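You operate a simulated robot arm through the tools that you are given. There is no shell and no other tool. Be economical: measure what you need, move in short steps, check, and stop when the job is done.

You run a simulated robot arm. Do the job below in one go: nothing can be reset, and whatever is moved stays where it is left.

Task
Prove loom 1's red mushroom button: start, hit it, release it, reset.
Fine: mode to RUN first; one start; the loom ends standing with no trip. Where these are worked on the way, their far stop is far enough and under half their travel is too little: red mushroom button.

The check looks at the end state, three seconds after you hand in, the way a careful person would. Anything else that was tipped, shoved, dropped, spilled or broken makes it a failure.

Robot
A 7-joint arm with a three-finger gripper, on a carriage that runs on a rail from [-0.995, -0.675] to [1.057, 0.717] (x, y) and turns from -2.932 to 2.862 rad about z. Base frame: it is fixed where the carriage stands at the start and does not move with it; the origin is on the floor, on the carriage's upright axis, x ahead of it, y to its left, z up. Lengths are in m, angles in rad, forces in N, time in s.
With the tool pointing down near the work surface it reaches from about 0.18 to 0.44 m from the robot's upright axis, wherever it stands. Its first joint turns from -2.007 to 2.007 rad. Places, roughly: air knob [0.4, -0.5, 1.2]; air valve [0.5, -0.5, 1.4]; black line plug [2, 0.5, 1]; blue fuse [1.75, 0.25, 1]; blue oil can [2, 0.75, 0.25]; box 2 [-2.8, 4.4, 2.1]; brown fuse [1.5, 0.25, 1]; door lock knob [1.4, 0.4, 1.1]; drain tap [0.5, -0.5, 1]; fan switch [1.6, 0.5, 1.4]; filter mat [1.5, 0.5, 0.5]; green relay [1.75, 0.25, 0.75]; grey oil can [1.75, 0.75, 0.75]; grey pad [1.75, 0.75, 0.25]; grey tag [1.25, 0.25, 1.5]; hundreds slide [2.2, 0.6, 1.4]. Payload 2.69 kg.
The tool frame sits at the grasp point between the pads (the TCP): z along the fingers, y along the line on which they close. The tips reach 0.03 m beyond it. The gripper opens to 0.128 m. The gripper's body begins 0.117 m behind the TCP.
Orientation is told as [roll, pitch, yaw] about the base's x, y, z axes, in that order, counted from this pose: with the fingers straight down and closing along the base's y, the tool's x points along the base's -x, its y along +y and its z along -z.

Tools
- The arm moves only by the tool nudge_tool. Its argument "rows" is one flat list of numbers, 7 for each row, row after row: the shift along the tool's x, y, z in m, then the turn, a rotation vector about the tool's x, y, z in rad, then the opening, from 0 (shut) to 1 (fully open). In form: [tx, ty, tz, rx, ry, rz, gripper, tx, ty, tz, rx, ry, rz, gripper, ...]. A call has 1 to 20 rows; each row is the pose to reach, as a shift and turn from the pose commanded when the call began, along the tool's axes at that moment. Each row takes 0.2 s and may step no farther than 0.05 m and 0.15 rad from the row before; otherwise, or with a gripper value out of range, the whole call is refused. A pose out of reach is approached as far as the arm can. The call stops where the force on the tool passes 90 N (or 10 N more than at its start, if that is more) or the arm is blocked; 0.2 s more then pass. The fingers move at their own pace and stop on an object; they squeeze with about 31 N. The grip force told is the motor's: it shows also when the fingers shut on nothing. Time passes only in rows, and 0.2 s behind the last, so rows that repeat a pose let the fingers close. The reply holds the time, the measured pose of the TCP, the force on the tool along the base axes, the opening and the grip force, in the units named above and with some noise, with the torque about the TCP (base axes, N m) and any sound that the robot's microphone picked up, and new pictures: "show" is both (left out), scene, wrist or none.
- Cameras (640 x 400 px; columns grow to the right, rows downward): "scene" is now at [0.0001, 0.122, 1.761]; the picture's right is [-0.60, -0.80, 0.00], its down [-0.61, 0.46, -0.65] and it looks along [0.52, -0.39, -0.76] (base axes); focal length 257 px, centre (320, 200). "wrist" rides on the gripper at [0.058, 0.054, -0.131] in the tool frame; the picture's right is [-0.68, 0.74, 0.00], its down [-0.62, -0.57, -0.55] and it looks along [-0.40, -0.37, 0.84] (tool axes); focal length 234 px, centre (320, 200). There is no depth. A picture from a camera that has moved, and an enlarged one, comes with that camera's place and axes in the base frame and with its lens.
- lift_body(by): slides the trunk up (or, below 0, down) by that many m; the arm and the scene camera ride with it, the base frame stays. It gives what a move gives, with no picture.
- base_move(legs): drives the robot by 1 to 6 legs, each [ahead, left, turn to the left] in m, m and rad, along the robot's own axes; the way and the turn of a leg run together, so that a leg with both is an arc; at most 1.5 m and 3.142 rad a leg. The arm and the cameras ride along, it lands a little off, and it stops where it bumps. It keeps to its track: a leg is cut to what the track allows. It gives what a move gives, and a new picture of the scene camera.
- turn_head(pan, tilt): turns the head with the scene camera to pan (to the left, within 2.705 rad either way) and tilt (down, from -0.506 to 1.204), counted from straight ahead of the robot. It gives what a move gives, and a new picture of the scene camera.
- zoom(camera, box): a new picture of the part [left, top, right, bottom] of that camera's present view, enlarged. No time passes.
- job_done(): hands the job in; it is judged then, once.

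Work in short steps. Places have to be worked out from the pictures, the camera data and where the tool is seen: move nearer, look again, correct. Check each grasp and each placing, and mend what went wrong. You have 120 turns and 260 pictures in all, those below and enlarged ones among them. Open the gripper and draw the arm clear of the work before you hand the job in, unless the task says otherwise; then end with one line.

The tools are called after "Request:" as a command line: name --argument value ..., lists and objects as JSON in quotes. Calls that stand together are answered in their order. nudge_tool: Moves the arm, as the interface text tells. Its arguments: {"type":"object","properties":{"rows":{"type":"array","items":{"type":"number"}},"show":{"type":"string","enum":["both","scene","wrist","none"]}},"required":["rows"]} The other tools are called the same way: lift_body (by) slides the trunk up or down; base_move (legs) drives the base; turn_head (pan, tilt) turns the head that bears the scene camera; zoom (camera, box) takes an enlarged picture of a part of a camera's view; job_done () hands the job in.

At the start:

```text
time_s: 0.0
ee_pos: [0.4276, 0.0084, 1.4334]
tool_rot: [0.0, 0.0, 0.001]
contact_force: [0.6, 0.5, 0.0]
torque: [-0.03, 0.01, -0.01]
grip_width: 0.1281
gripper_force: 0.0
trunk travel left (down, up): [-0.925, 0.065]
robot x, y, heading: [0.0013, -0.0004, -0.001]
head pan, tilt: [-0.648, 0.862]
```

scene: 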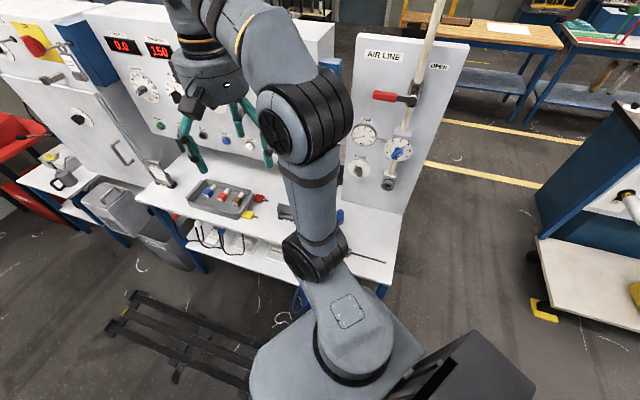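
wrist: 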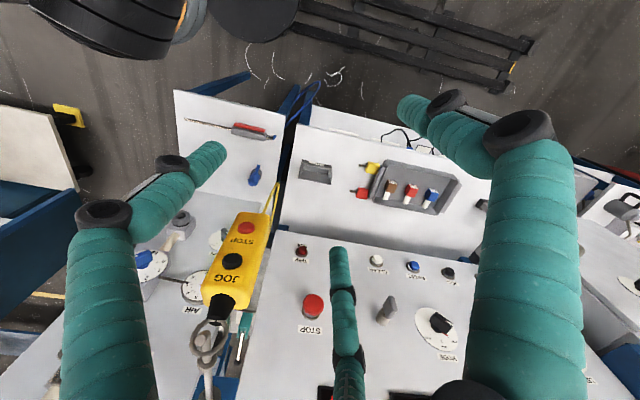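

The panel seems to be ahead of me; I turn the head to look straight at it and to both sides.

Request:
turn_head --pan 0.0 --tilt 0.5

Request:
turn_head --pan 0.6 --tilt 0.5

Request:
turn_head --pan -1.0 --tilt 0.4

Request:
zoom --camera "wrist" --box '[160, 220, 480, 400]'

```text
time_s: 1.0
ee_pos: [0.4272, 0.0067, 1.4346]
tool_rot: [0.0, -0.001, -0.001]
contact_force: [0.6, 0.3, -0.2]
torque: [-0.02, 0.04, 0.02]
grip_width: 0.128
gripper_force: 0.1
trunk travel left (down, up): [-0.925, 0.065]
robot x, y, heading: [0.0007, -0.0002, 0.001]
head pan, tilt: [0.0, 0.499]
camera scene: at [0.0293, 0.1687, 1.792], right [0.0, -1.0, 0.0], down [-0.48, 0.0, -0.88], along [0.88, 0.0, -0.48], focal length 257 px, centre (320, 200)
```

scene: 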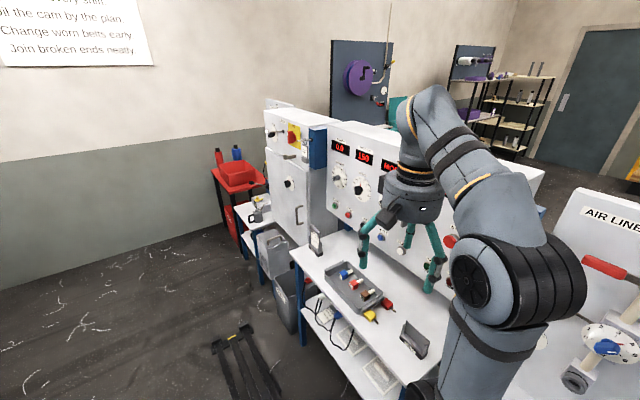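

```text
time_s: 2.0
ee_pos: [0.4285, 0.0068, 1.4351]
tool_rot: [0.001, 0.001, 0.0]
contact_force: [0.1, 0.0, 0.1]
torque: [-0.01, 0.02, -0.01]
grip_width: 0.1283
gripper_force: 0.0
trunk travel left (down, up): [-0.925, 0.065]
robot x, y, heading: [0.0002, 0.0012, -0.002]
head pan, tilt: [0.6, 0.499]
camera scene: at [0.0134, 0.2201, 1.792], right [0.56, -0.83, 0.0], down [-0.4, -0.27, -0.88], along [0.72, 0.5, -0.48], focal length 257 px, centre (320, 200)
```

scene: 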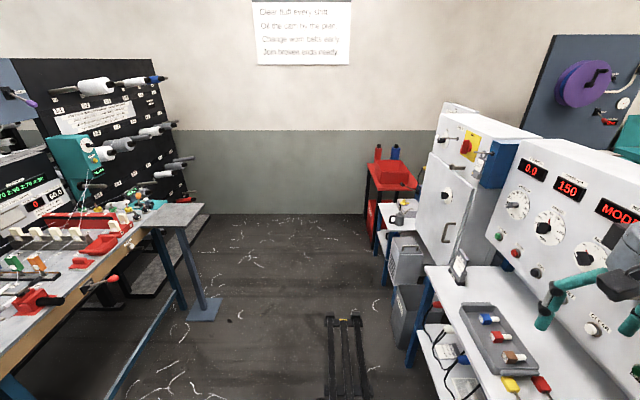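

```text
time_s: 3.7
ee_pos: [0.4272, 0.0073, 1.4342]
tool_rot: [0.001, -0.001, -0.001]
contact_force: [0.5, -0.7, -0.4]
torque: [0.04, -0.08, 0.01]
grip_width: 0.1279
gripper_force: 0.0
trunk travel left (down, up): [-0.925, 0.065]
robot x, y, heading: [0.0013, -0.0005, -0.002]
head pan, tilt: [-1.0, 0.4]
camera scene: at [-0.0116, 0.0908, 1.8011], right [-0.84, -0.54, 0.0], down [-0.21, 0.33, -0.92], along [0.5, -0.77, -0.39], focal length 257 px, centre (320, 200)
```

scene: 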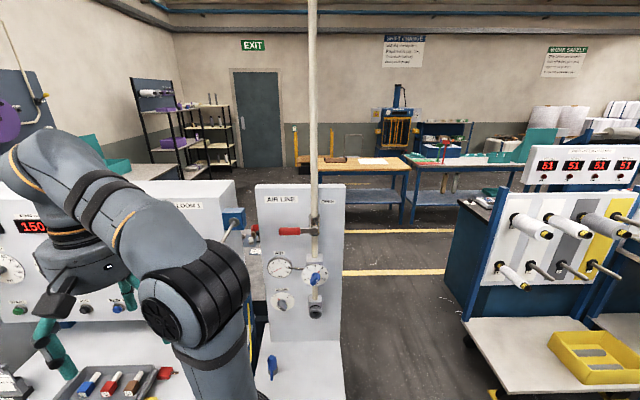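

```text
2.00 times, centred on (320, 310) of wrist
camera zoom: at [0.3689, 0.0617, 1.5658], right [0.68, 0.74, 0.0], down [0.62, -0.57, 0.55], along [0.4, -0.37, -0.84], focal length 468 px, centre (320, -20)
```

zoom: 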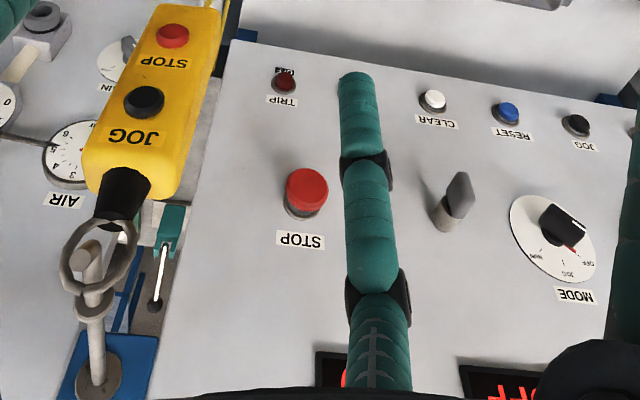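

The panel with the displays is loom 1. I look closer at it with the head, at a pan between.

Request:
turn_head --pan 0.25 --tilt 0.5

Request:
zoom --camera "scene" --box '[380, 100, 640, 300]'

Request:
zoom --camera "wrist" --box '[240, 60, 640, 310]'

```text
time_s: 5.1
ee_pos: [0.4274, 0.008, 1.435]
tool_rot: [0.002, -0.001, 0.0]
contact_force: [-0.4, 0.6, -0.3]
torque: [0.0, -0.02, -0.01]
grip_width: 0.1282
gripper_force: 0.1
trunk travel left (down, up): [-0.925, 0.065]
robot x, y, heading: [-0.0036, -0.0002, -0.006]
head pan, tilt: [0.25, 0.499]
camera scene: at [0.0265, 0.1911, 1.792], right [0.25, -0.97, 0.0], down [-0.46, -0.12, -0.88], along [0.85, 0.22, -0.48], focal length 257 px, centre (320, 200)
```

scene: 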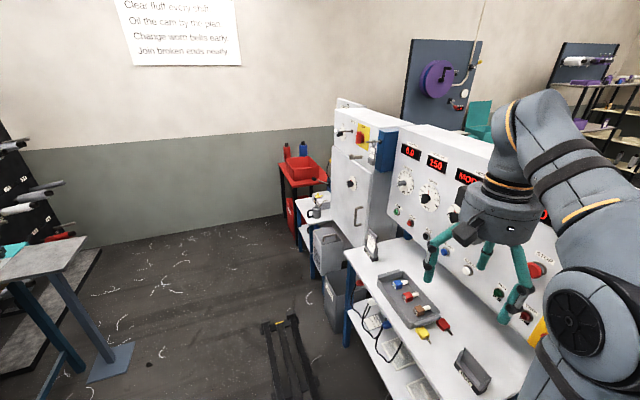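

```text
2.00 times, centred on (510, 200) of scene
camera zoom: at [0.0265, 0.1911, 1.792], right [0.25, -0.97, 0.0], down [-0.46, -0.12, -0.88], along [0.85, 0.22, -0.48], focal length 514 px, centre (-60, 200)
```

zoom: 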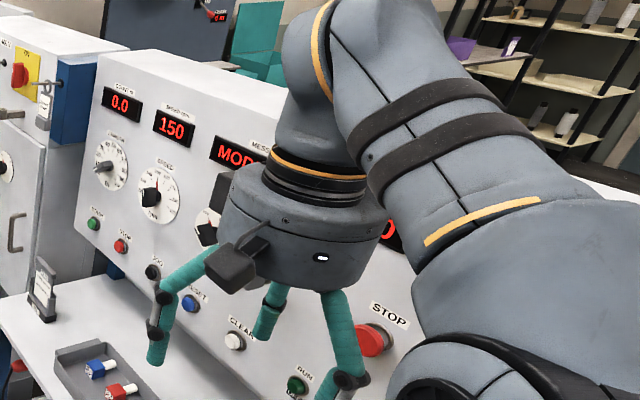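

```text
1.60 times, centred on (440, 185) of wrist
camera zoom: at [0.3689, 0.0617, 1.5658], right [0.68, 0.74, 0.0], down [0.62, -0.57, 0.55], along [0.4, -0.37, -0.84], focal length 375 px, centre (128, 224)
```

zoom: 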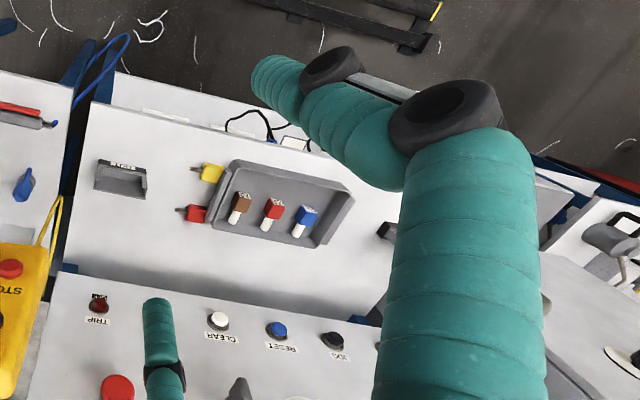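

STOP triangulates to about (0.69,-0.26,1.28), panel running parallel to the rail at ~0.6 m from it. I drive along the rail and turn to face the panel.

Request:
base_move --legs '[[0.455, 0.309, 0], [0, 0, -0.975]]'

Request:
turn_head --pan 0.0 --tilt 0.7

```text
time_s: 10.8
ee_pos: [0.6997, -0.0419, 1.4353]
tool_rot: [0.001, 0.002, -0.971]
contact_force: [0.2, 0.1, 0.3]
torque: [0.02, 0.01, 0.0]
grip_width: 0.1279
gripper_force: 0.0
trunk travel left (down, up): [-0.925, 0.065]
robot x, y, heading: [0.4539, 0.3028, -0.978]
head pan, tilt: [0.25, 0.499]
camera scene: at [0.626, 0.3917, 1.792], right [-0.66, -0.75, 0.0], down [-0.36, 0.32, -0.88], along [0.66, -0.58, -0.48], focal length 257 px, centre (320, 200)
```

scene: 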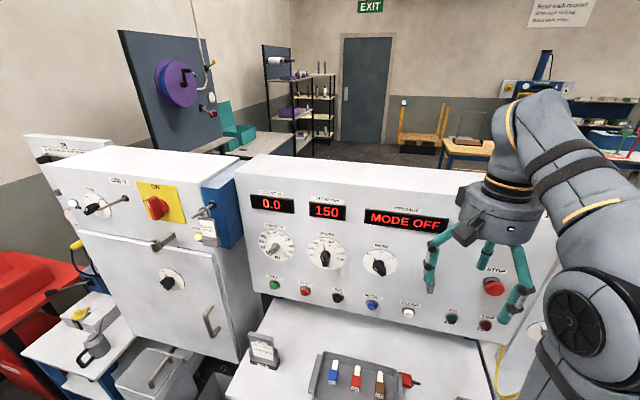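

```text
time_s: 11.6
ee_pos: [0.7, -0.0399, 1.4337]
tool_rot: [0.001, 0.0, -0.977]
contact_force: [-0.2, 1.3, -0.7]
torque: [0.0, 0.02, 0.01]
grip_width: 0.128
gripper_force: 0.1
trunk travel left (down, up): [-0.925, 0.065]
robot x, y, heading: [0.4557, 0.3092, -0.973]
head pan, tilt: [0.0, 0.7]
camera scene: at [0.6056, 0.3818, 1.7743], right [-0.83, -0.56, 0.0], down [-0.36, 0.53, -0.77], along [0.43, -0.63, -0.64], focal length 257 px, centre (320, 200)
```

scene: 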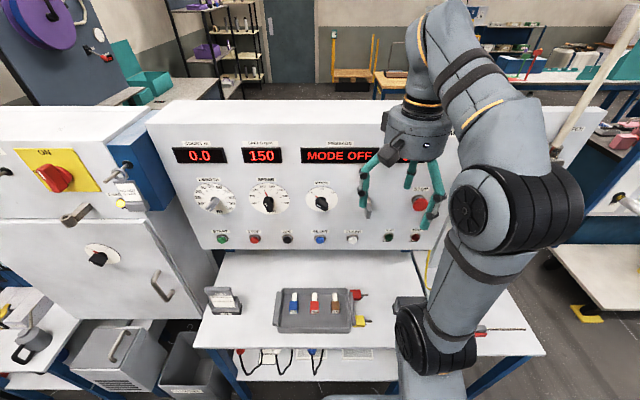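

Great view, panel is faced squarely. I zoom in to read labels and dials.

Request:
zoom --camera "scene" --box '[150, 130, 310, 255]'

Request:
zoom --camera "scene" --box '[290, 130, 450, 255]'

Request:
zoom --camera "scene" --box '[0, 100, 220, 230]'

Request:
zoom --camera "wrist" --box '[0, 0, 640, 400]'

```text
3.20 times, centred on (230, 192) of scene
camera zoom: at [0.6056, 0.3818, 1.7743], right [-0.83, -0.56, 0.0], down [-0.36, 0.53, -0.77], along [0.43, -0.63, -0.64], focal length 822 px, centre (608, 224)
```

zoom: 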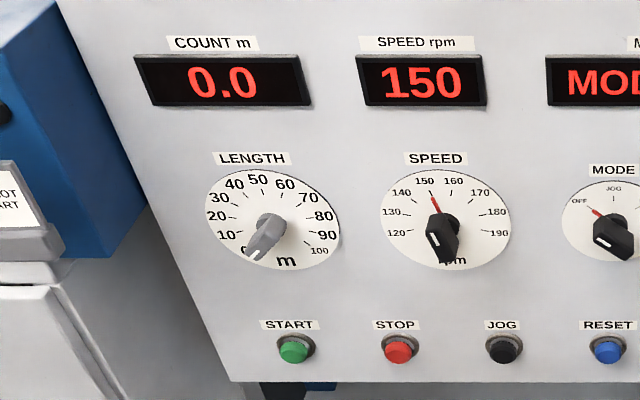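

```text
3.20 times, centred on (370, 192) of scene
camera zoom: at [0.6056, 0.3818, 1.7743], right [-0.83, -0.56, 0.0], down [-0.36, 0.53, -0.77], along [0.43, -0.63, -0.64], focal length 822 px, centre (160, 224)
```

zoom: 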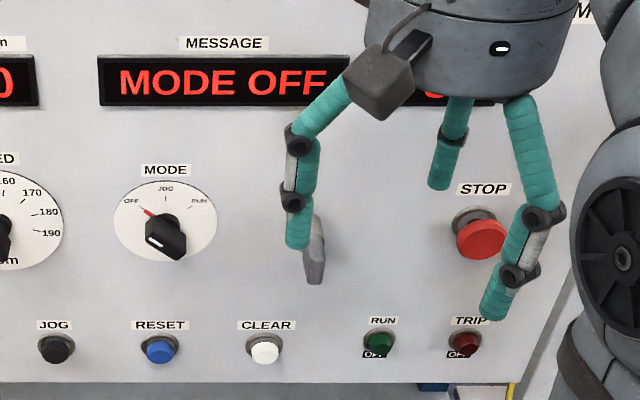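

```text
2.91 times, centred on (110, 165) of scene
camera zoom: at [0.6056, 0.3818, 1.7743], right [-0.83, -0.56, 0.0], down [-0.36, 0.53, -0.77], along [0.43, -0.63, -0.64], focal length 748 px, centre (931, 302)
```

zoom: 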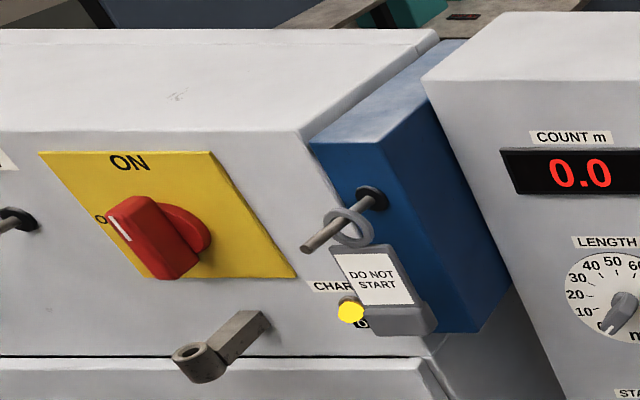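

```text
1.00 times, centred on (320, 200) of wrist (not enlarged: the box is as wide or as high as the picture)
camera zoom: at [0.7118, 0.0372, 1.5659], right [0.99, -0.15, 0.0], down [-0.12, -0.83, 0.55], along [-0.08, -0.54, -0.84], focal length 234 px, centre (320, 200)
```

zoom: 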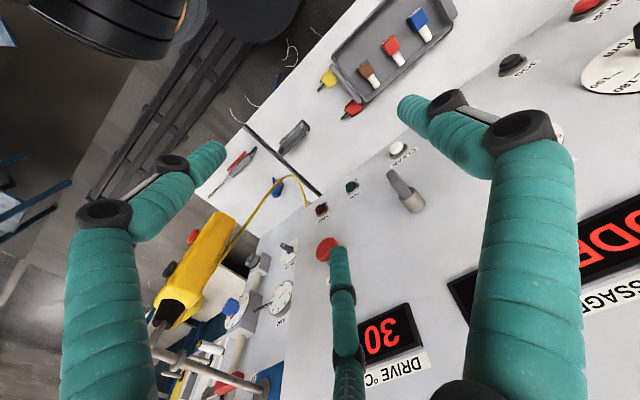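

The panel shows MODE OFF; the tag is parked on its peg. Now I shut the fingers and pitch the tool to point ahead toward the panel, still ~0.15 m short of it.

Request:
nudge_tool --rows '[0, 0, 0, 0, -0.14, 0, 0, 0, 0, 0, 0, -0.28, 0, 0, 0, 0, 0, 0, -0.42, 0, 0, 0, 0, 0, 0, -0.56, 0, 0, 0, 0, 0, 0, -0.7, 0, 0, 0, 0, 0, 0, -0.84, 0, 0, 0, 0, 0, 0, -0.98, 0, 0, 0, 0, 0, 0, -1.12, 0, 0, 0, 0, 0, 0, -1.26, 0, 0, 0, 0, 0, 0, -1.4, 0, 0, 0, 0, 0, 0, -1.5, 0, 0, 0, 0, 0, 0, -1.571, 0, 0, 0, 0, 0, 0, -1.571, 0, 0]'

```text
time_s: 14.4
ee_pos: [0.7251, -0.0705, 1.4511]
tool_rot: [2.567, -1.57, 2.742]
contact_force: [1.2, 0.8, 0.0]
torque: [0.01, -0.01, -0.01]
grip_width: 0.0019
gripper_force: 31.0
out of reach, approached as far as the arm can: row 2, 3, 8, 9, 10, 11, 12, 13
trunk travel left (down, up): [-0.925, 0.065]
robot x, y, heading: [0.4529, 0.3054, -0.972]
head pan, tilt: [0.0, 0.7]
camera scene: at [0.6062, 0.3813, 1.7742], right [-0.83, -0.56, 0.0], down [-0.36, 0.53, -0.76], along [0.43, -0.63, -0.64], focal length 257 px, centre (320, 200)
camera wrist: at [0.6963, 0.0681, 1.3928], right [0.61, 0.41, 0.68], down [-0.78, 0.14, 0.62], along [0.16, -0.9, 0.4], focal length 234 px, centre (320, 200)
```

scene: 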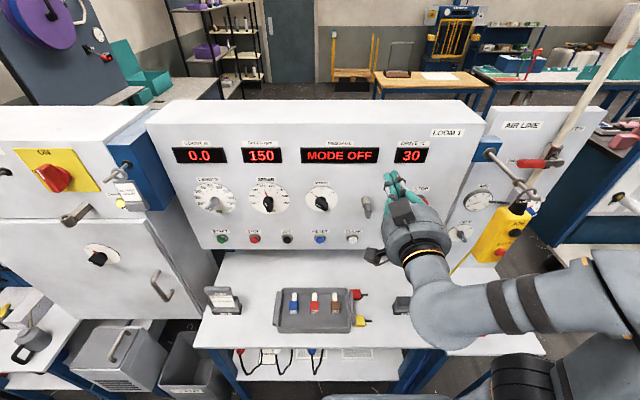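
wrist: 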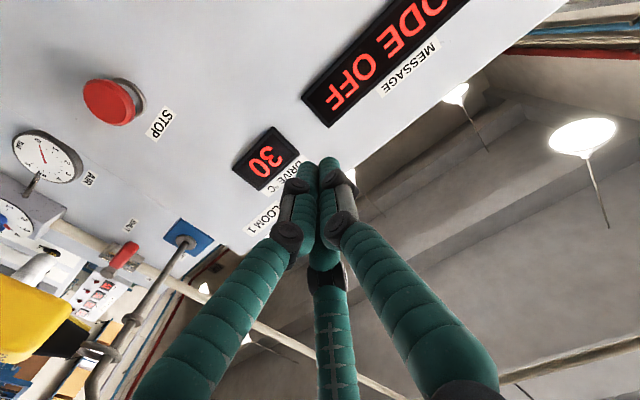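

The tool points at the panel, TCP about 0.14 m short of it. I zoom to inspect mode knob, grey lever and mushroom.

Request:
zoom --camera "scene" --box '[300, 175, 380, 225]'

Request:
zoom --camera "wrist" --box '[60, 50, 220, 150]'

Request:
zoom --camera "scene" --box '[440, 120, 600, 270]'

Request:
turn_head --pan 0.7 --tilt 0.6

```text
8.00 times, centred on (340, 200) of scene
camera zoom: at [0.6062, 0.3813, 1.7742], right [-0.83, -0.56, 0.0], down [-0.36, 0.53, -0.76], along [0.43, -0.63, -0.64], focal length 2056 px, centre (160, 200)
```

zoom: 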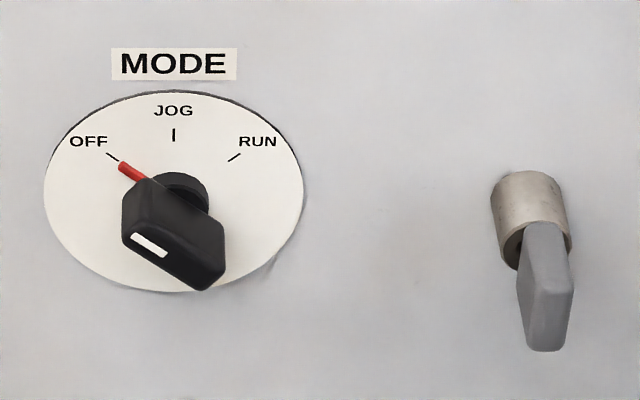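

```text
4.00 times, centred on (140, 100) of wrist
camera zoom: at [0.6963, 0.0681, 1.3928], right [0.61, 0.41, 0.68], down [-0.78, 0.14, 0.62], along [0.16, -0.9, 0.4], focal length 937 px, centre (1040, 600)
```

zoom: 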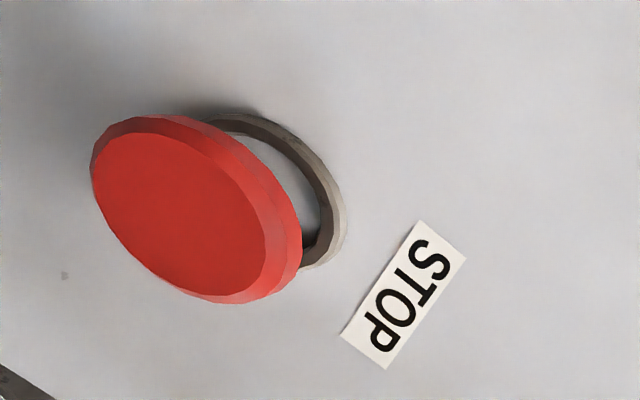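

```text
2.67 times, centred on (520, 195) of scene
camera zoom: at [0.6062, 0.3813, 1.7742], right [-0.83, -0.56, 0.0], down [-0.36, 0.53, -0.76], along [0.43, -0.63, -0.64], focal length 685 px, centre (-213, 213)
```

zoom: 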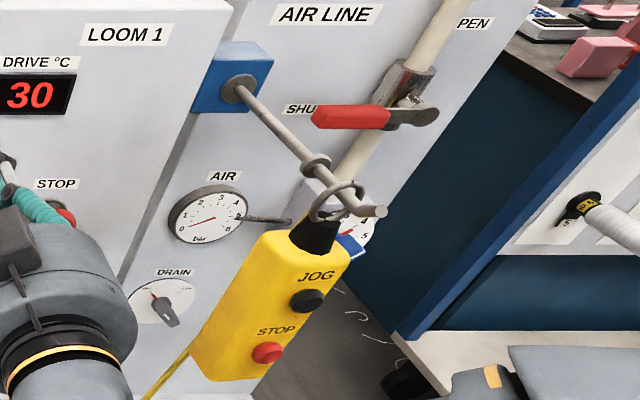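

```text
time_s: 15.4
ee_pos: [0.7246, -0.0689, 1.45]
tool_rot: [1.388, -1.572, -2.362]
contact_force: [0.6, -1.1, -0.4]
torque: [0.0, 0.0, -0.01]
grip_width: 0.0021
gripper_force: 31.1
trunk travel left (down, up): [-0.925, 0.065]
robot x, y, heading: [0.4551, 0.3088, -0.973]
head pan, tilt: [0.7, 0.6]
camera scene: at [0.6428, 0.4281, 1.7829], right [-0.27, -0.96, 0.0], down [-0.54, 0.15, -0.83], along [0.79, -0.22, -0.56], focal length 257 px, centre (320, 200)
```

scene: 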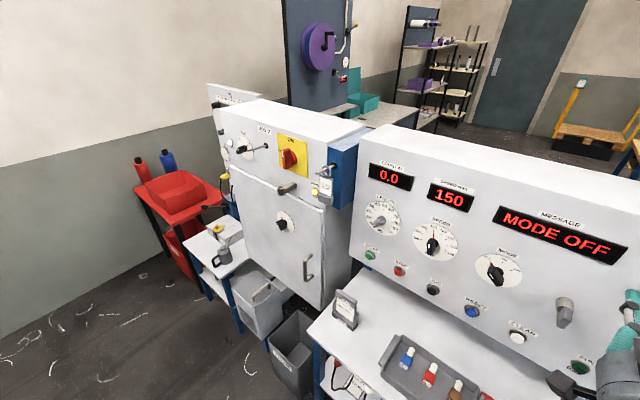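

Mode at OFF. I check the isolator cabinet and card.

Request:
zoom --camera "scene" --box '[200, 90, 360, 240]'

Request:
zoom --camera "scene" --box '[300, 250, 460, 350]'

Request:
turn_head --pan -0.6 --tilt 0.7

Request:
zoom --camera "scene" --box '[160, 80, 320, 240]'

```text
2.67 times, centred on (280, 165) of scene
camera zoom: at [0.6428, 0.4281, 1.7829], right [-0.27, -0.96, 0.0], down [-0.54, 0.15, -0.83], along [0.79, -0.22, -0.56], focal length 685 px, centre (427, 293)
```

zoom: 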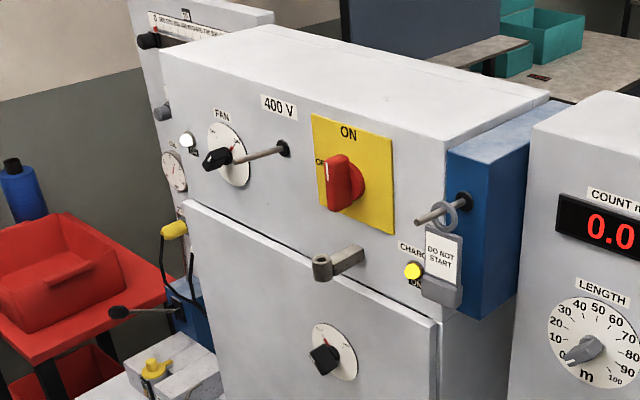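

```text
4.00 times, centred on (380, 300) of scene
camera zoom: at [0.6428, 0.4281, 1.7829], right [-0.27, -0.96, 0.0], down [-0.54, 0.15, -0.83], along [0.79, -0.22, -0.56], focal length 1028 px, centre (80, -200)
```

zoom: 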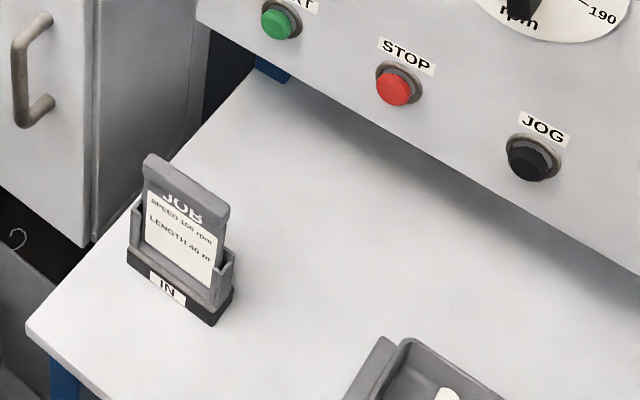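

```text
time_s: 16.9
ee_pos: [0.7249, -0.0706, 1.4511]
tool_rot: [1.189, -1.571, -2.164]
contact_force: [-0.8, 0.5, -0.2]
torque: [0.01, 0.01, 0.03]
grip_width: 0.0021
gripper_force: 31.2
trunk travel left (down, up): [-0.925, 0.065]
robot x, y, heading: [0.453, 0.3095, -0.972]
head pan, tilt: [-0.6, 0.7]
camera scene: at [0.5576, 0.3671, 1.7743], right [-1.0, 0.0, 0.0], down [0.0, 0.64, -0.77], along [0.0, -0.77, -0.64], focal length 257 px, centre (320, 200)
```

scene: 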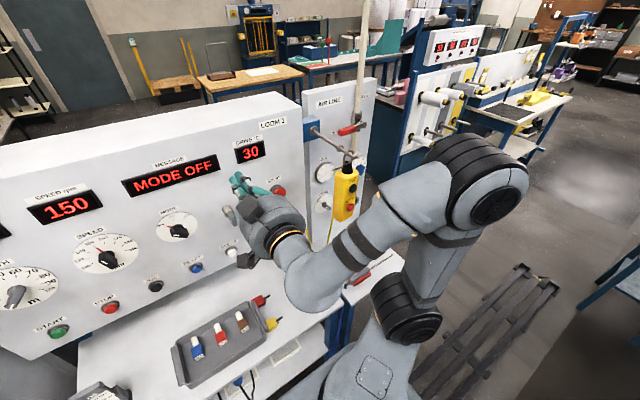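

```text
2.50 times, centred on (240, 160) of scene
camera zoom: at [0.5576, 0.3671, 1.7743], right [-1.0, 0.0, 0.0], down [0.0, 0.64, -0.77], along [0.0, -0.77, -0.64], focal length 643 px, centre (520, 300)
```

zoom: 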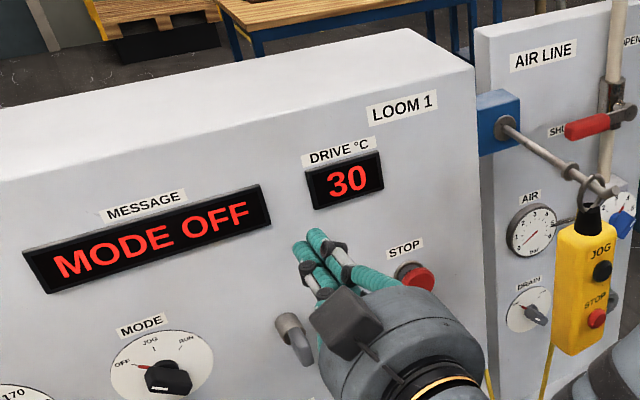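

Panel face is at ~0.63 from rail, mode knob at rail coordinate a≈0.71, z≈1.264. I move in front of it at stand-off with half-open fingers, rolled to straddle the bar.

Request:
nudge_tool --rows '[0.03, 0.025, 0, 0, 0, -0.13, 0.4, 0.06, 0.05, 0, 0, 0, -0.26, 0.4, 0.09, 0.075, 0, 0, 0, -0.39, 0.4, 0.12, 0.1, 0, 0, 0, -0.52, 0.4, 0.15, 0.125, 0, 0, 0, -0.65, 0.4, 0.187, 0.15, 0, 0, 0, -0.78, 0.4, 0.187, 0.15, 0.02, 0, 0, -0.91, 0.4, 0.187, 0.15, 0.02, 0, 0, -0.91, 0.4]'

Request:
turn_head --pan 0.0 --tilt 0.7

Request:
zoom --camera "scene" --box '[240, 130, 400, 230]'

```text
time_s: 18.7
ee_pos: [0.8599, -0.0021, 1.2645]
tool_rot: [-1.573, -0.662, 0.598]
contact_force: [0.4, 0.0, -1.1]
torque: [-0.02, -0.01, -0.04]
grip_width: 0.0512
gripper_force: 0.1
out of reach, approached as far as the arm can: row 1, 2
trunk travel left (down, up): [-0.925, 0.065]
robot x, y, heading: [0.4522, 0.3045, -0.974]
head pan, tilt: [-0.6, 0.7]
camera scene: at [0.5573, 0.3685, 1.7742], right [-1.0, 0.0, 0.0], down [0.0, 0.64, -0.77], along [0.0, -0.77, -0.64], focal length 257 px, centre (320, 200)
camera wrist: at [0.7755, 0.0989, 1.1867], right [0.82, 0.55, -0.17], down [-0.19, 0.53, 0.82], along [0.55, -0.64, 0.54], focal length 234 px, centre (320, 200)
```

scene: 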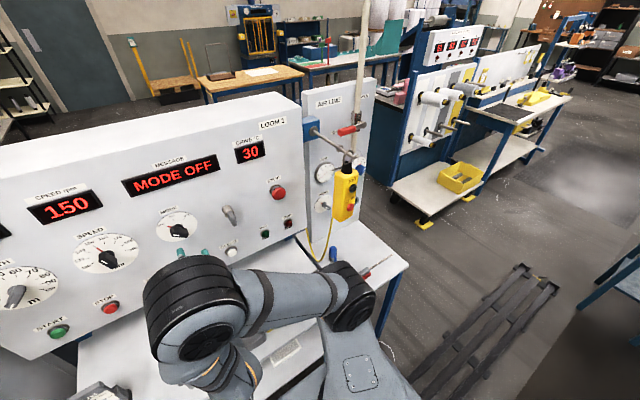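
wrist: 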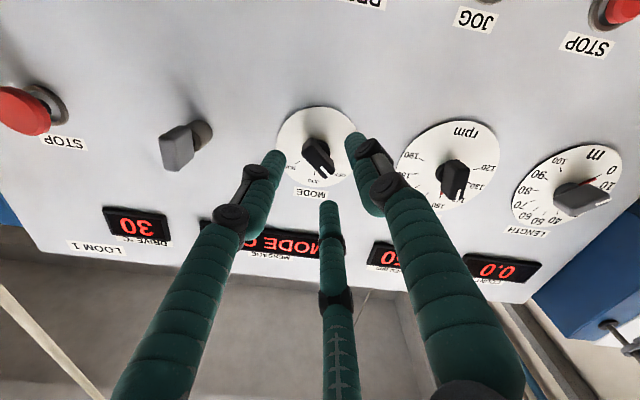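

```text
time_s: 19.7
ee_pos: [0.858, -0.0024, 1.2634]
tool_rot: [-1.569, -0.663, 0.597]
contact_force: [0.0, 0.0, -0.1]
torque: [0.02, -0.03, -0.01]
grip_width: 0.0512
gripper_force: 0.1
trunk travel left (down, up): [-0.925, 0.065]
robot x, y, heading: [0.4523, 0.3064, -0.973]
head pan, tilt: [0.0, 0.7]
camera scene: at [0.6055, 0.3818, 1.7743], right [-0.83, -0.56, 0.0], down [-0.36, 0.53, -0.77], along [0.43, -0.63, -0.64], focal length 257 px, centre (320, 200)
```

scene: 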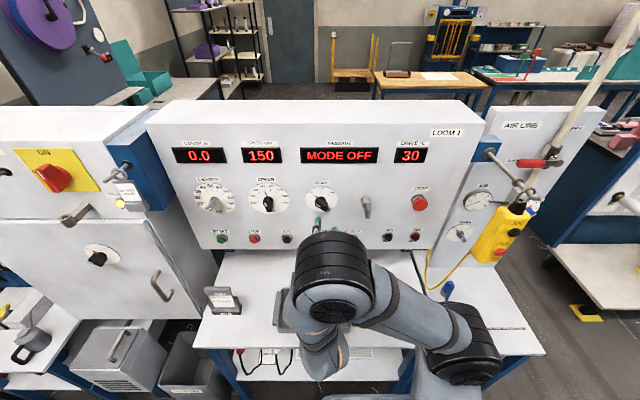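

```text
4.00 times, centred on (320, 180) of scene
camera zoom: at [0.6055, 0.3818, 1.7743], right [-0.83, -0.56, 0.0], down [-0.36, 0.53, -0.77], along [0.43, -0.63, -0.64], focal length 1028 px, centre (320, 280)
```

zoom: 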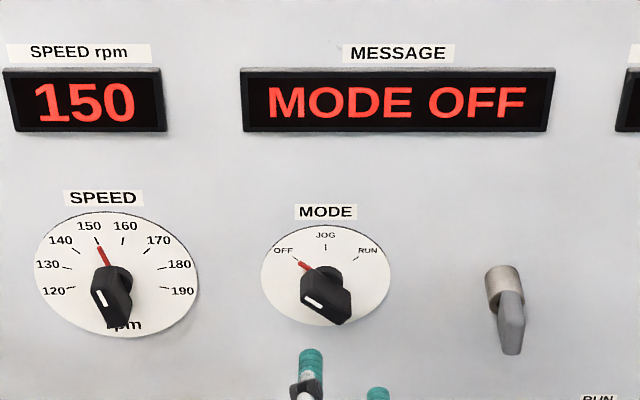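

The tool axis is about right, but wrist estimate suggests the knob may be 1–2 cm higher. I advance 5 cm and look again.

Request:
nudge_tool --rows '[0, 0, 0.025, 0, 0, 0, 0.4, 0, 0, 0.05, 0, 0, 0, 0.4]' --show "wrist"

Request:
zoom --camera "scene" --box '[280, 170, 360, 240]'

Request:
zoom --camera "wrist" --box '[220, 80, 420, 230]'

```text
time_s: 20.3
ee_pos: [0.8884, -0.045, 1.2628]
tool_rot: [-1.571, -0.661, 0.595]
contact_force: [-0.6, -0.4, -0.5]
torque: [0.0, 0.0, 0.02]
grip_width: 0.0512
gripper_force: 0.1
trunk travel left (down, up): [-0.925, 0.065]
robot x, y, heading: [0.4525, 0.3089, -0.974]
head pan, tilt: [0.0, 0.7]
camera wrist: at [0.8043, 0.056, 1.186], right [0.82, 0.55, -0.17], down [-0.19, 0.53, 0.82], along [0.55, -0.64, 0.54], focal length 234 px, centre (320, 200)
```

wrist: 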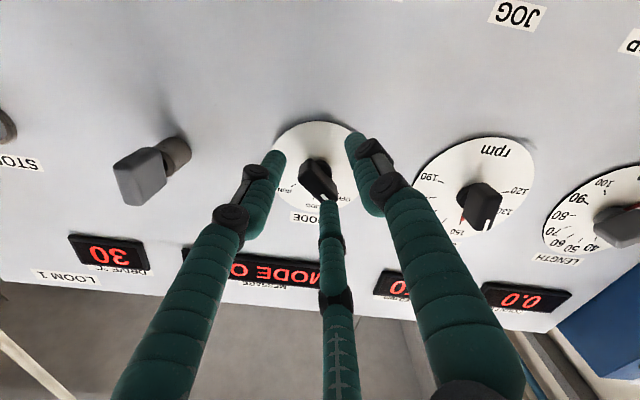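

```text
5.71 times, centred on (320, 205) of scene
camera zoom: at [0.6058, 0.3809, 1.7743], right [-0.83, -0.56, 0.0], down [-0.36, 0.53, -0.76], along [0.43, -0.63, -0.64], focal length 1469 px, centre (320, 171)
```

zoom: 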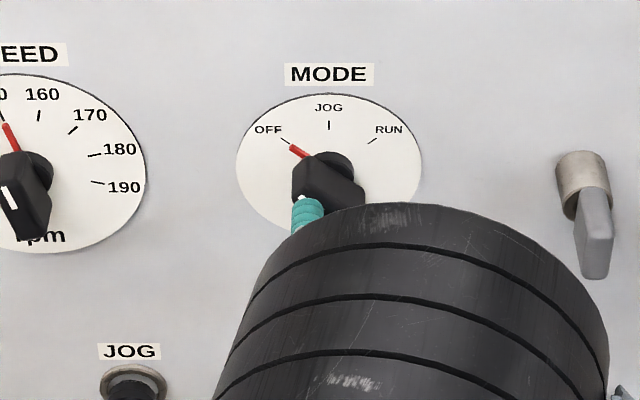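

```text
2.67 times, centred on (320, 155) of wrist
camera zoom: at [0.8043, 0.056, 1.186], right [0.82, 0.55, -0.17], down [-0.19, 0.53, 0.82], along [0.55, -0.64, 0.54], focal length 624 px, centre (320, 320)
```

zoom: 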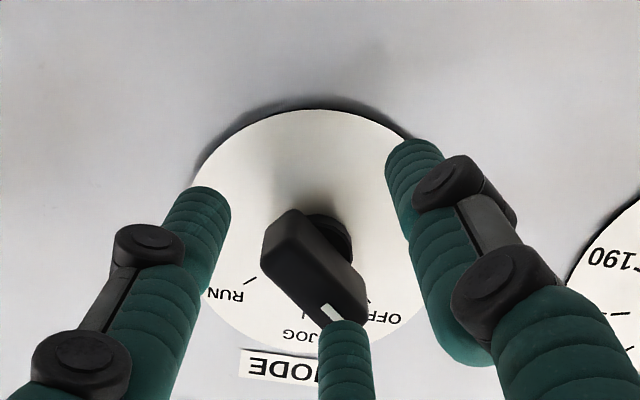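

The knob sits ~1.5 cm above the tool axis. I shift up and then approach a little with wider opening.

Request:
nudge_tool --rows '[-0.0093, -0.0118, 0, 0, 0, 0, 0.5, -0.0093, -0.0118, 0.012, 0, 0, 0, 0.5, -0.0093, -0.0118, 0.025, 0, 0, 0, 0.5]' --show "none"

Request:
zoom --camera "wrist" --box '[220, 80, 420, 230]'

Request:
zoom --camera "scene" --box '[280, 170, 360, 240]'

```text
time_s: 21.1
ee_pos: [0.9035, -0.0658, 1.28]
tool_rot: [-1.571, -0.662, 0.596]
contact_force: [1.1, 0.0, -0.5]
torque: [-0.02, -0.02, 0.02]
grip_width: 0.064
gripper_force: 0.0
trunk travel left (down, up): [-0.925, 0.065]
robot x, y, heading: [0.4533, 0.3048, -0.977]
head pan, tilt: [0.0, 0.7]
```

```text
2.67 times, centred on (320, 155) of wrist
camera zoom: at [0.8185, 0.0359, 1.2019], right [0.82, 0.55, -0.17], down [-0.19, 0.53, 0.82], along [0.55, -0.64, 0.54], focal length 624 px, centre (320, 320)
```

zoom: 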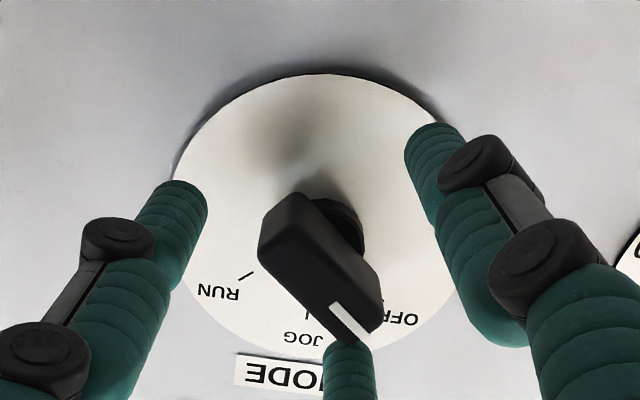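

```text
5.71 times, centred on (320, 205) of scene
camera zoom: at [0.6056, 0.3813, 1.7743], right [-0.83, -0.56, 0.0], down [-0.36, 0.53, -0.76], along [0.43, -0.63, -0.64], focal length 1469 px, centre (320, 171)
```

zoom: 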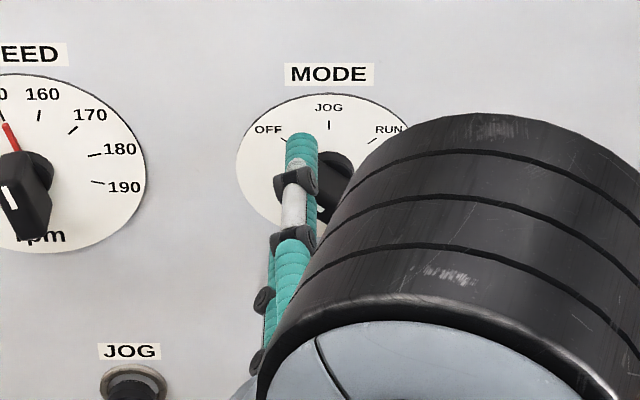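

Tips are at ~0.59, knob still slightly high and near the third finger. I shift up 1.2 cm more and advance 2 cm.

Request:
nudge_tool --rows '[-0.0074, -0.0095, 0, 0, 0, 0, 0.5, -0.0074, -0.0095, 0.01, 0, 0, 0, 0.5, -0.0074, -0.0095, 0.02, 0, 0, 0, 0.5]' --show "none"

Request:
zoom --camera "wrist" --box '[220, 80, 420, 230]'

Request:
zoom --camera "scene" --box '[280, 170, 360, 240]'

```text
time_s: 21.9
ee_pos: [0.9141, -0.0812, 1.2915]
tool_rot: [-1.57, -0.662, 0.596]
contact_force: [-0.9, -0.2, -0.2]
torque: [0.03, 0.0, -0.05]
grip_width: 0.064
gripper_force: 0.0
trunk travel left (down, up): [-0.925, 0.065]
robot x, y, heading: [0.4531, 0.3065, -0.975]
head pan, tilt: [0.0, 0.7]
```

```text
2.67 times, centred on (320, 155) of wrist
camera zoom: at [0.8293, 0.0203, 1.2147], right [0.82, 0.55, -0.17], down [-0.19, 0.53, 0.82], along [0.54, -0.64, 0.54], focal length 624 px, centre (320, 320)
```

zoom: 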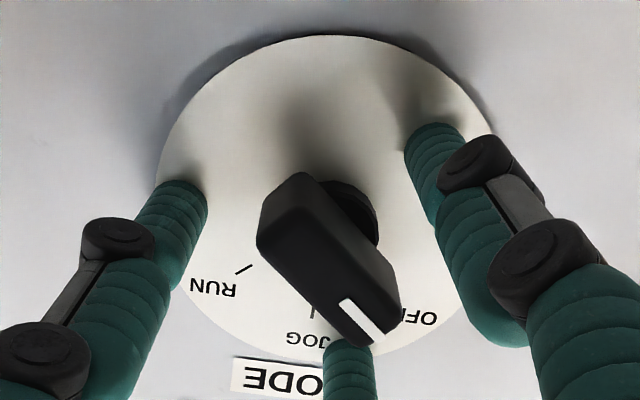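

```text
5.71 times, centred on (320, 205) of scene
camera zoom: at [0.6055, 0.3816, 1.7743], right [-0.83, -0.56, 0.0], down [-0.36, 0.53, -0.76], along [0.43, -0.63, -0.64], focal length 1469 px, centre (320, 171)
```

zoom: 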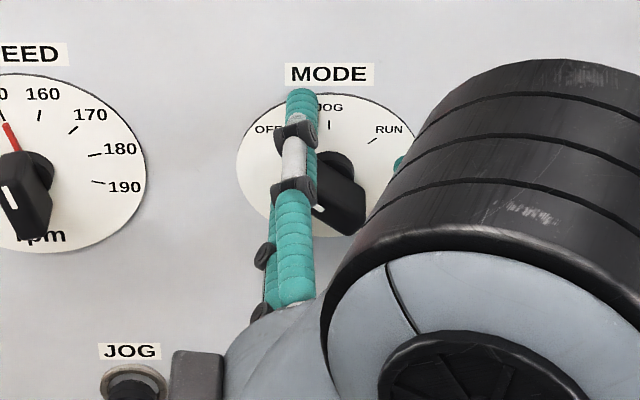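

Fingers now overlap the knob head by ~2 cm. I center slightly (6 mm toward thumb) and close on the bar.

Request:
nudge_tool --rows '[0, 0.006, 0.003, 0, 0, 0, 0.5, 0, 0.006, 0.003, 0, 0, 0, 0.3, 0, 0.006, 0.003, 0, 0, 0, 0.1, 0, 0.006, 0.003, 0, 0, 0, 0.0, 0, 0.006, 0.003, 0, 0, 0, 0.0, 0, 0.006, 0.003, 0, 0, 0, 0.0]' --show "none"

Request:
zoom --camera "wrist" --box '[220, 80, 420, 230]'

```text
time_s: 23.3
ee_pos: [0.9163, -0.0796, 1.2891]
tool_rot: [-1.576, -0.663, 0.598]
contact_force: [-10.2, 8.3, 1.8]
torque: [0.38, 0.39, 0.4]
grip_width: 0.0323
gripper_force: 35.4
trunk travel left (down, up): [-0.925, 0.065]
robot x, y, heading: [0.4497, 0.3042, -0.968]
head pan, tilt: [0.0, 0.7]
```

```text
2.67 times, centred on (320, 155) of wrist
camera zoom: at [0.8323, 0.0214, 1.2112], right [0.82, 0.55, -0.16], down [-0.2, 0.53, 0.82], along [0.54, -0.64, 0.54], focal length 624 px, centre (320, 320)
```

zoom: 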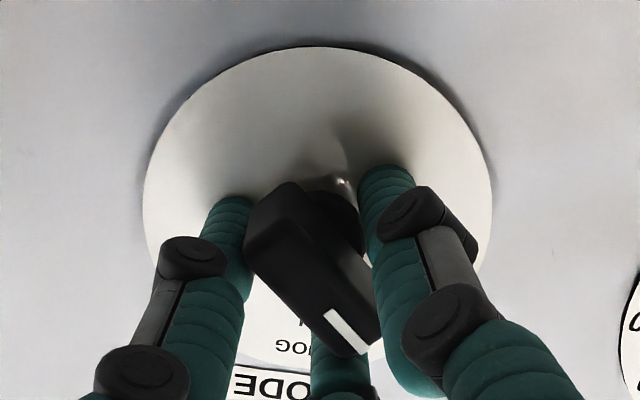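

Gripped (0.032 m). I turn clockwise by 0.9 rad first.

Request:
nudge_tool --rows '[0, 0, 0, 0, 0, 0.15, 0, 0, 0, 0, 0, 0, 0.3, 0, 0, 0, 0, 0, 0, 0.45, 0, 0, 0, 0, 0, 0, 0.6, 0, 0, 0, 0, 0, 0, 0.75, 0, 0, 0, 0, 0, 0, 0.9, 0]' --show "both"

Request:
zoom --camera "scene" --box '[240, 130, 400, 230]'

```text
time_s: 24.7
ee_pos: [0.9128, -0.0825, 1.2887]
tool_rot: [-1.872, -1.564, 0.891]
contact_force: [-24.4, 7.7, -6.3]
torque: [-0.28, 0.03, 0.49]
grip_width: 0.0305
gripper_force: 44.6
trunk travel left (down, up): [-0.925, 0.065]
robot x, y, heading: [0.4551, 0.3082, -0.972]
head pan, tilt: [0.0, 0.7]
camera scene: at [0.5987, 0.3832, 1.7746], right [-0.83, -0.56, 0.0], down [-0.36, 0.53, -0.77], along [0.43, -0.63, -0.64], focal length 257 px, centre (320, 200)
camera wrist: at [0.884, 0.0563, 1.2302], right [0.61, 0.41, 0.67], down [-0.77, 0.14, 0.62], along [0.16, -0.9, 0.41], focal length 234 px, centre (320, 200)
```

scene: 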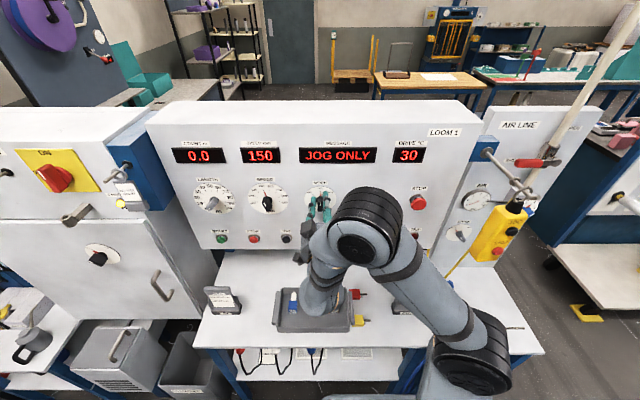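
wrist: 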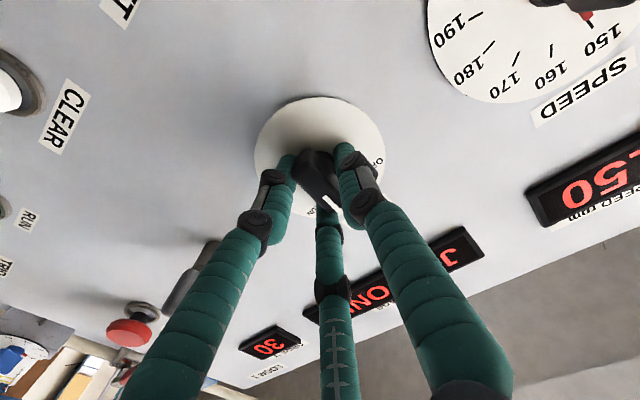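

```text
4.00 times, centred on (320, 180) of scene
camera zoom: at [0.5987, 0.3832, 1.7746], right [-0.83, -0.56, 0.0], down [-0.36, 0.53, -0.77], along [0.43, -0.63, -0.64], focal length 1028 px, centre (320, 280)
```

zoom: 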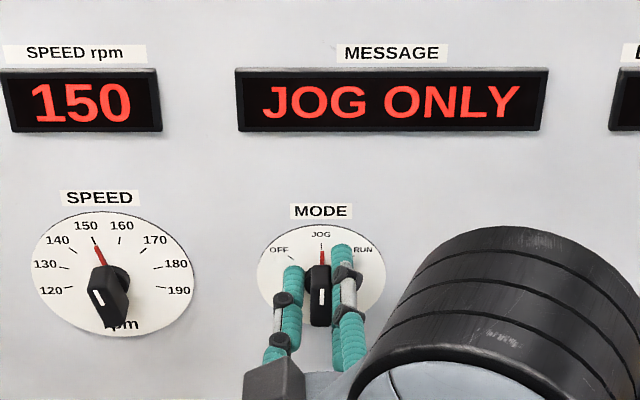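

Excellent: now at JOG. I continue the other 0.9 rad to RUN.

Request:
nudge_tool --rows '[0, 0, 0, 0, 0, 0.15, 0, 0, 0, 0, 0, 0, 0.3, 0, 0, 0, 0, 0, 0, 0.45, 0, 0, 0, 0, 0, 0, 0.6, 0, 0, 0, 0, 0, 0, 0.75, 0, 0, 0, 0, 0, 0, 0.9, 0]' --show "none"

Request:
zoom --camera "scene" --box '[240, 130, 400, 230]'

```text
time_s: 26.1
ee_pos: [0.9147, -0.0803, 1.2828]
tool_rot: [1.556, -0.84, -2.541]
contact_force: [-27.9, 18.2, -39.3]
torque: [-0.49, -0.07, -0.24]
grip_width: 0.0331
gripper_force: 45.2
out of reach, approached as far as the arm can: row 6
trunk travel left (down, up): [-0.925, 0.065]
robot x, y, heading: [0.4515, 0.3084, -0.972]
head pan, tilt: [0.0, 0.7]
```

```text
4.00 times, centred on (320, 180) of scene
camera zoom: at [0.603, 0.3838, 1.7742], right [-0.83, -0.56, 0.0], down [-0.36, 0.53, -0.77], along [0.43, -0.63, -0.64], focal length 1028 px, centre (320, 280)
```

zoom: 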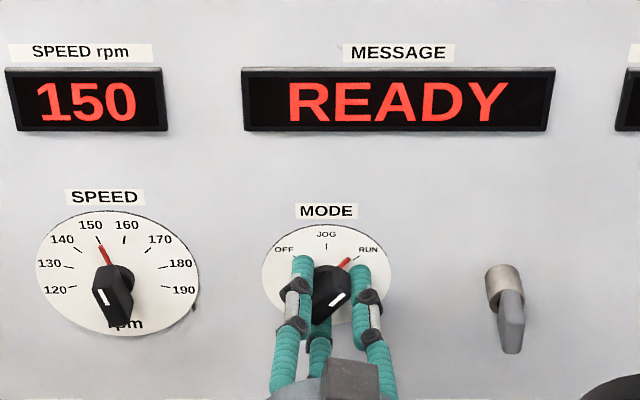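

READY, pointer at RUN. I open, wait, and back straight out.

Request:
nudge_tool --rows '[0, 0, 0, 0, 0, 0, 0.5, 0, 0, 0, 0, 0, 0, 0.5, 0, 0, 0, 0, 0, 0, 0.5, 0, 0, -0.02, 0, 0, 0, 0.5, 0, 0, -0.05, 0, 0, 0, 0.5, 0, 0, -0.08, 0, 0, 0, 0.5, 0, 0, -0.11, 0, 0, 0, 0.5, 0, 0, -0.11, 0, 0, -0.1, 0.3, 0, 0, -0.11, 0, 0, -0.25, 0, 0, 0, -0.11, 0, 0, -0.4, 0, 0, 0, -0.11, 0, 0, -0.55, 0, 0, 0, -0.11, 0, 0, -0.7, 0, 0, 0, -0.11, 0, 0, -0.8, 0]' --show "both"

Request:
zoom --camera "scene" --box '[180, 130, 440, 260]'

```text
time_s: 28.9
ee_pos: [0.8572, 0.0092, 1.2879]
tool_rot: [-1.578, -1.508, 0.604]
contact_force: [0.1, 0.0, -0.1]
torque: [0.0, -0.04, -0.04]
grip_width: 0.002
gripper_force: 29.7
out of reach, approached as far as the arm can: row 6, 7
trunk travel left (down, up): [-0.925, 0.065]
robot x, y, heading: [0.4505, 0.3064, -0.975]
head pan, tilt: [0.0, 0.7]
camera scene: at [0.6059, 0.3817, 1.7742], right [-0.83, -0.56, 0.0], down [-0.36, 0.53, -0.76], along [0.43, -0.63, -0.64], focal length 257 px, centre (320, 200)
camera wrist: at [0.8254, 0.1461, 1.2263], right [0.64, 0.44, 0.63], down [-0.74, 0.16, 0.65], along [0.18, -0.89, 0.43], focal length 234 px, centre (320, 200)
```

scene: 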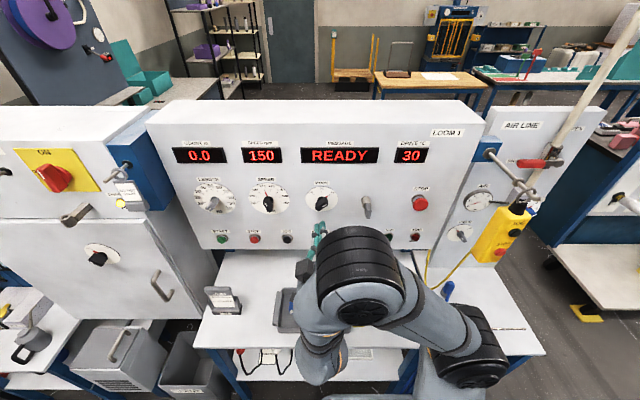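
wrist: 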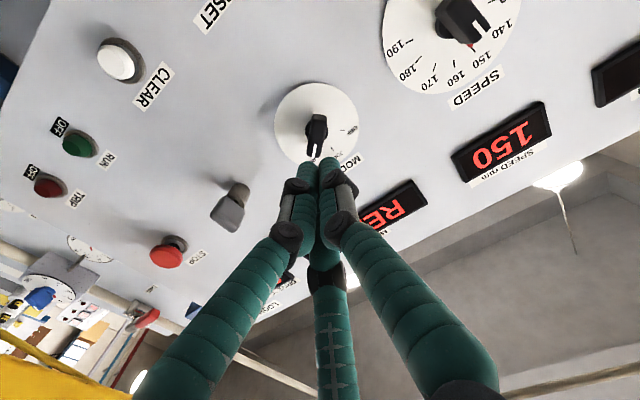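

```text
2.46 times, centred on (310, 195) of scene
camera zoom: at [0.6059, 0.3817, 1.7742], right [-0.83, -0.56, 0.0], down [-0.36, 0.53, -0.76], along [0.43, -0.63, -0.64], focal length 633 px, centre (345, 212)
```

zoom: 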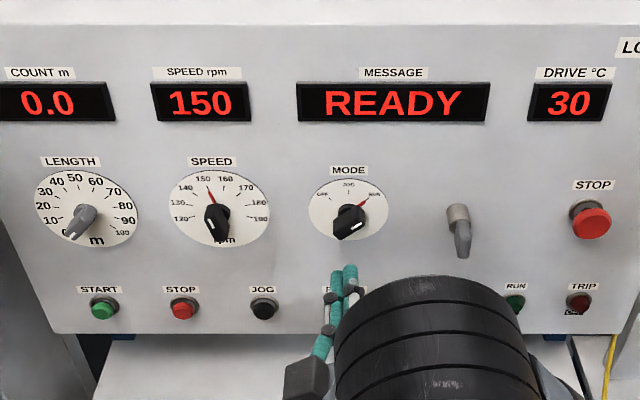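

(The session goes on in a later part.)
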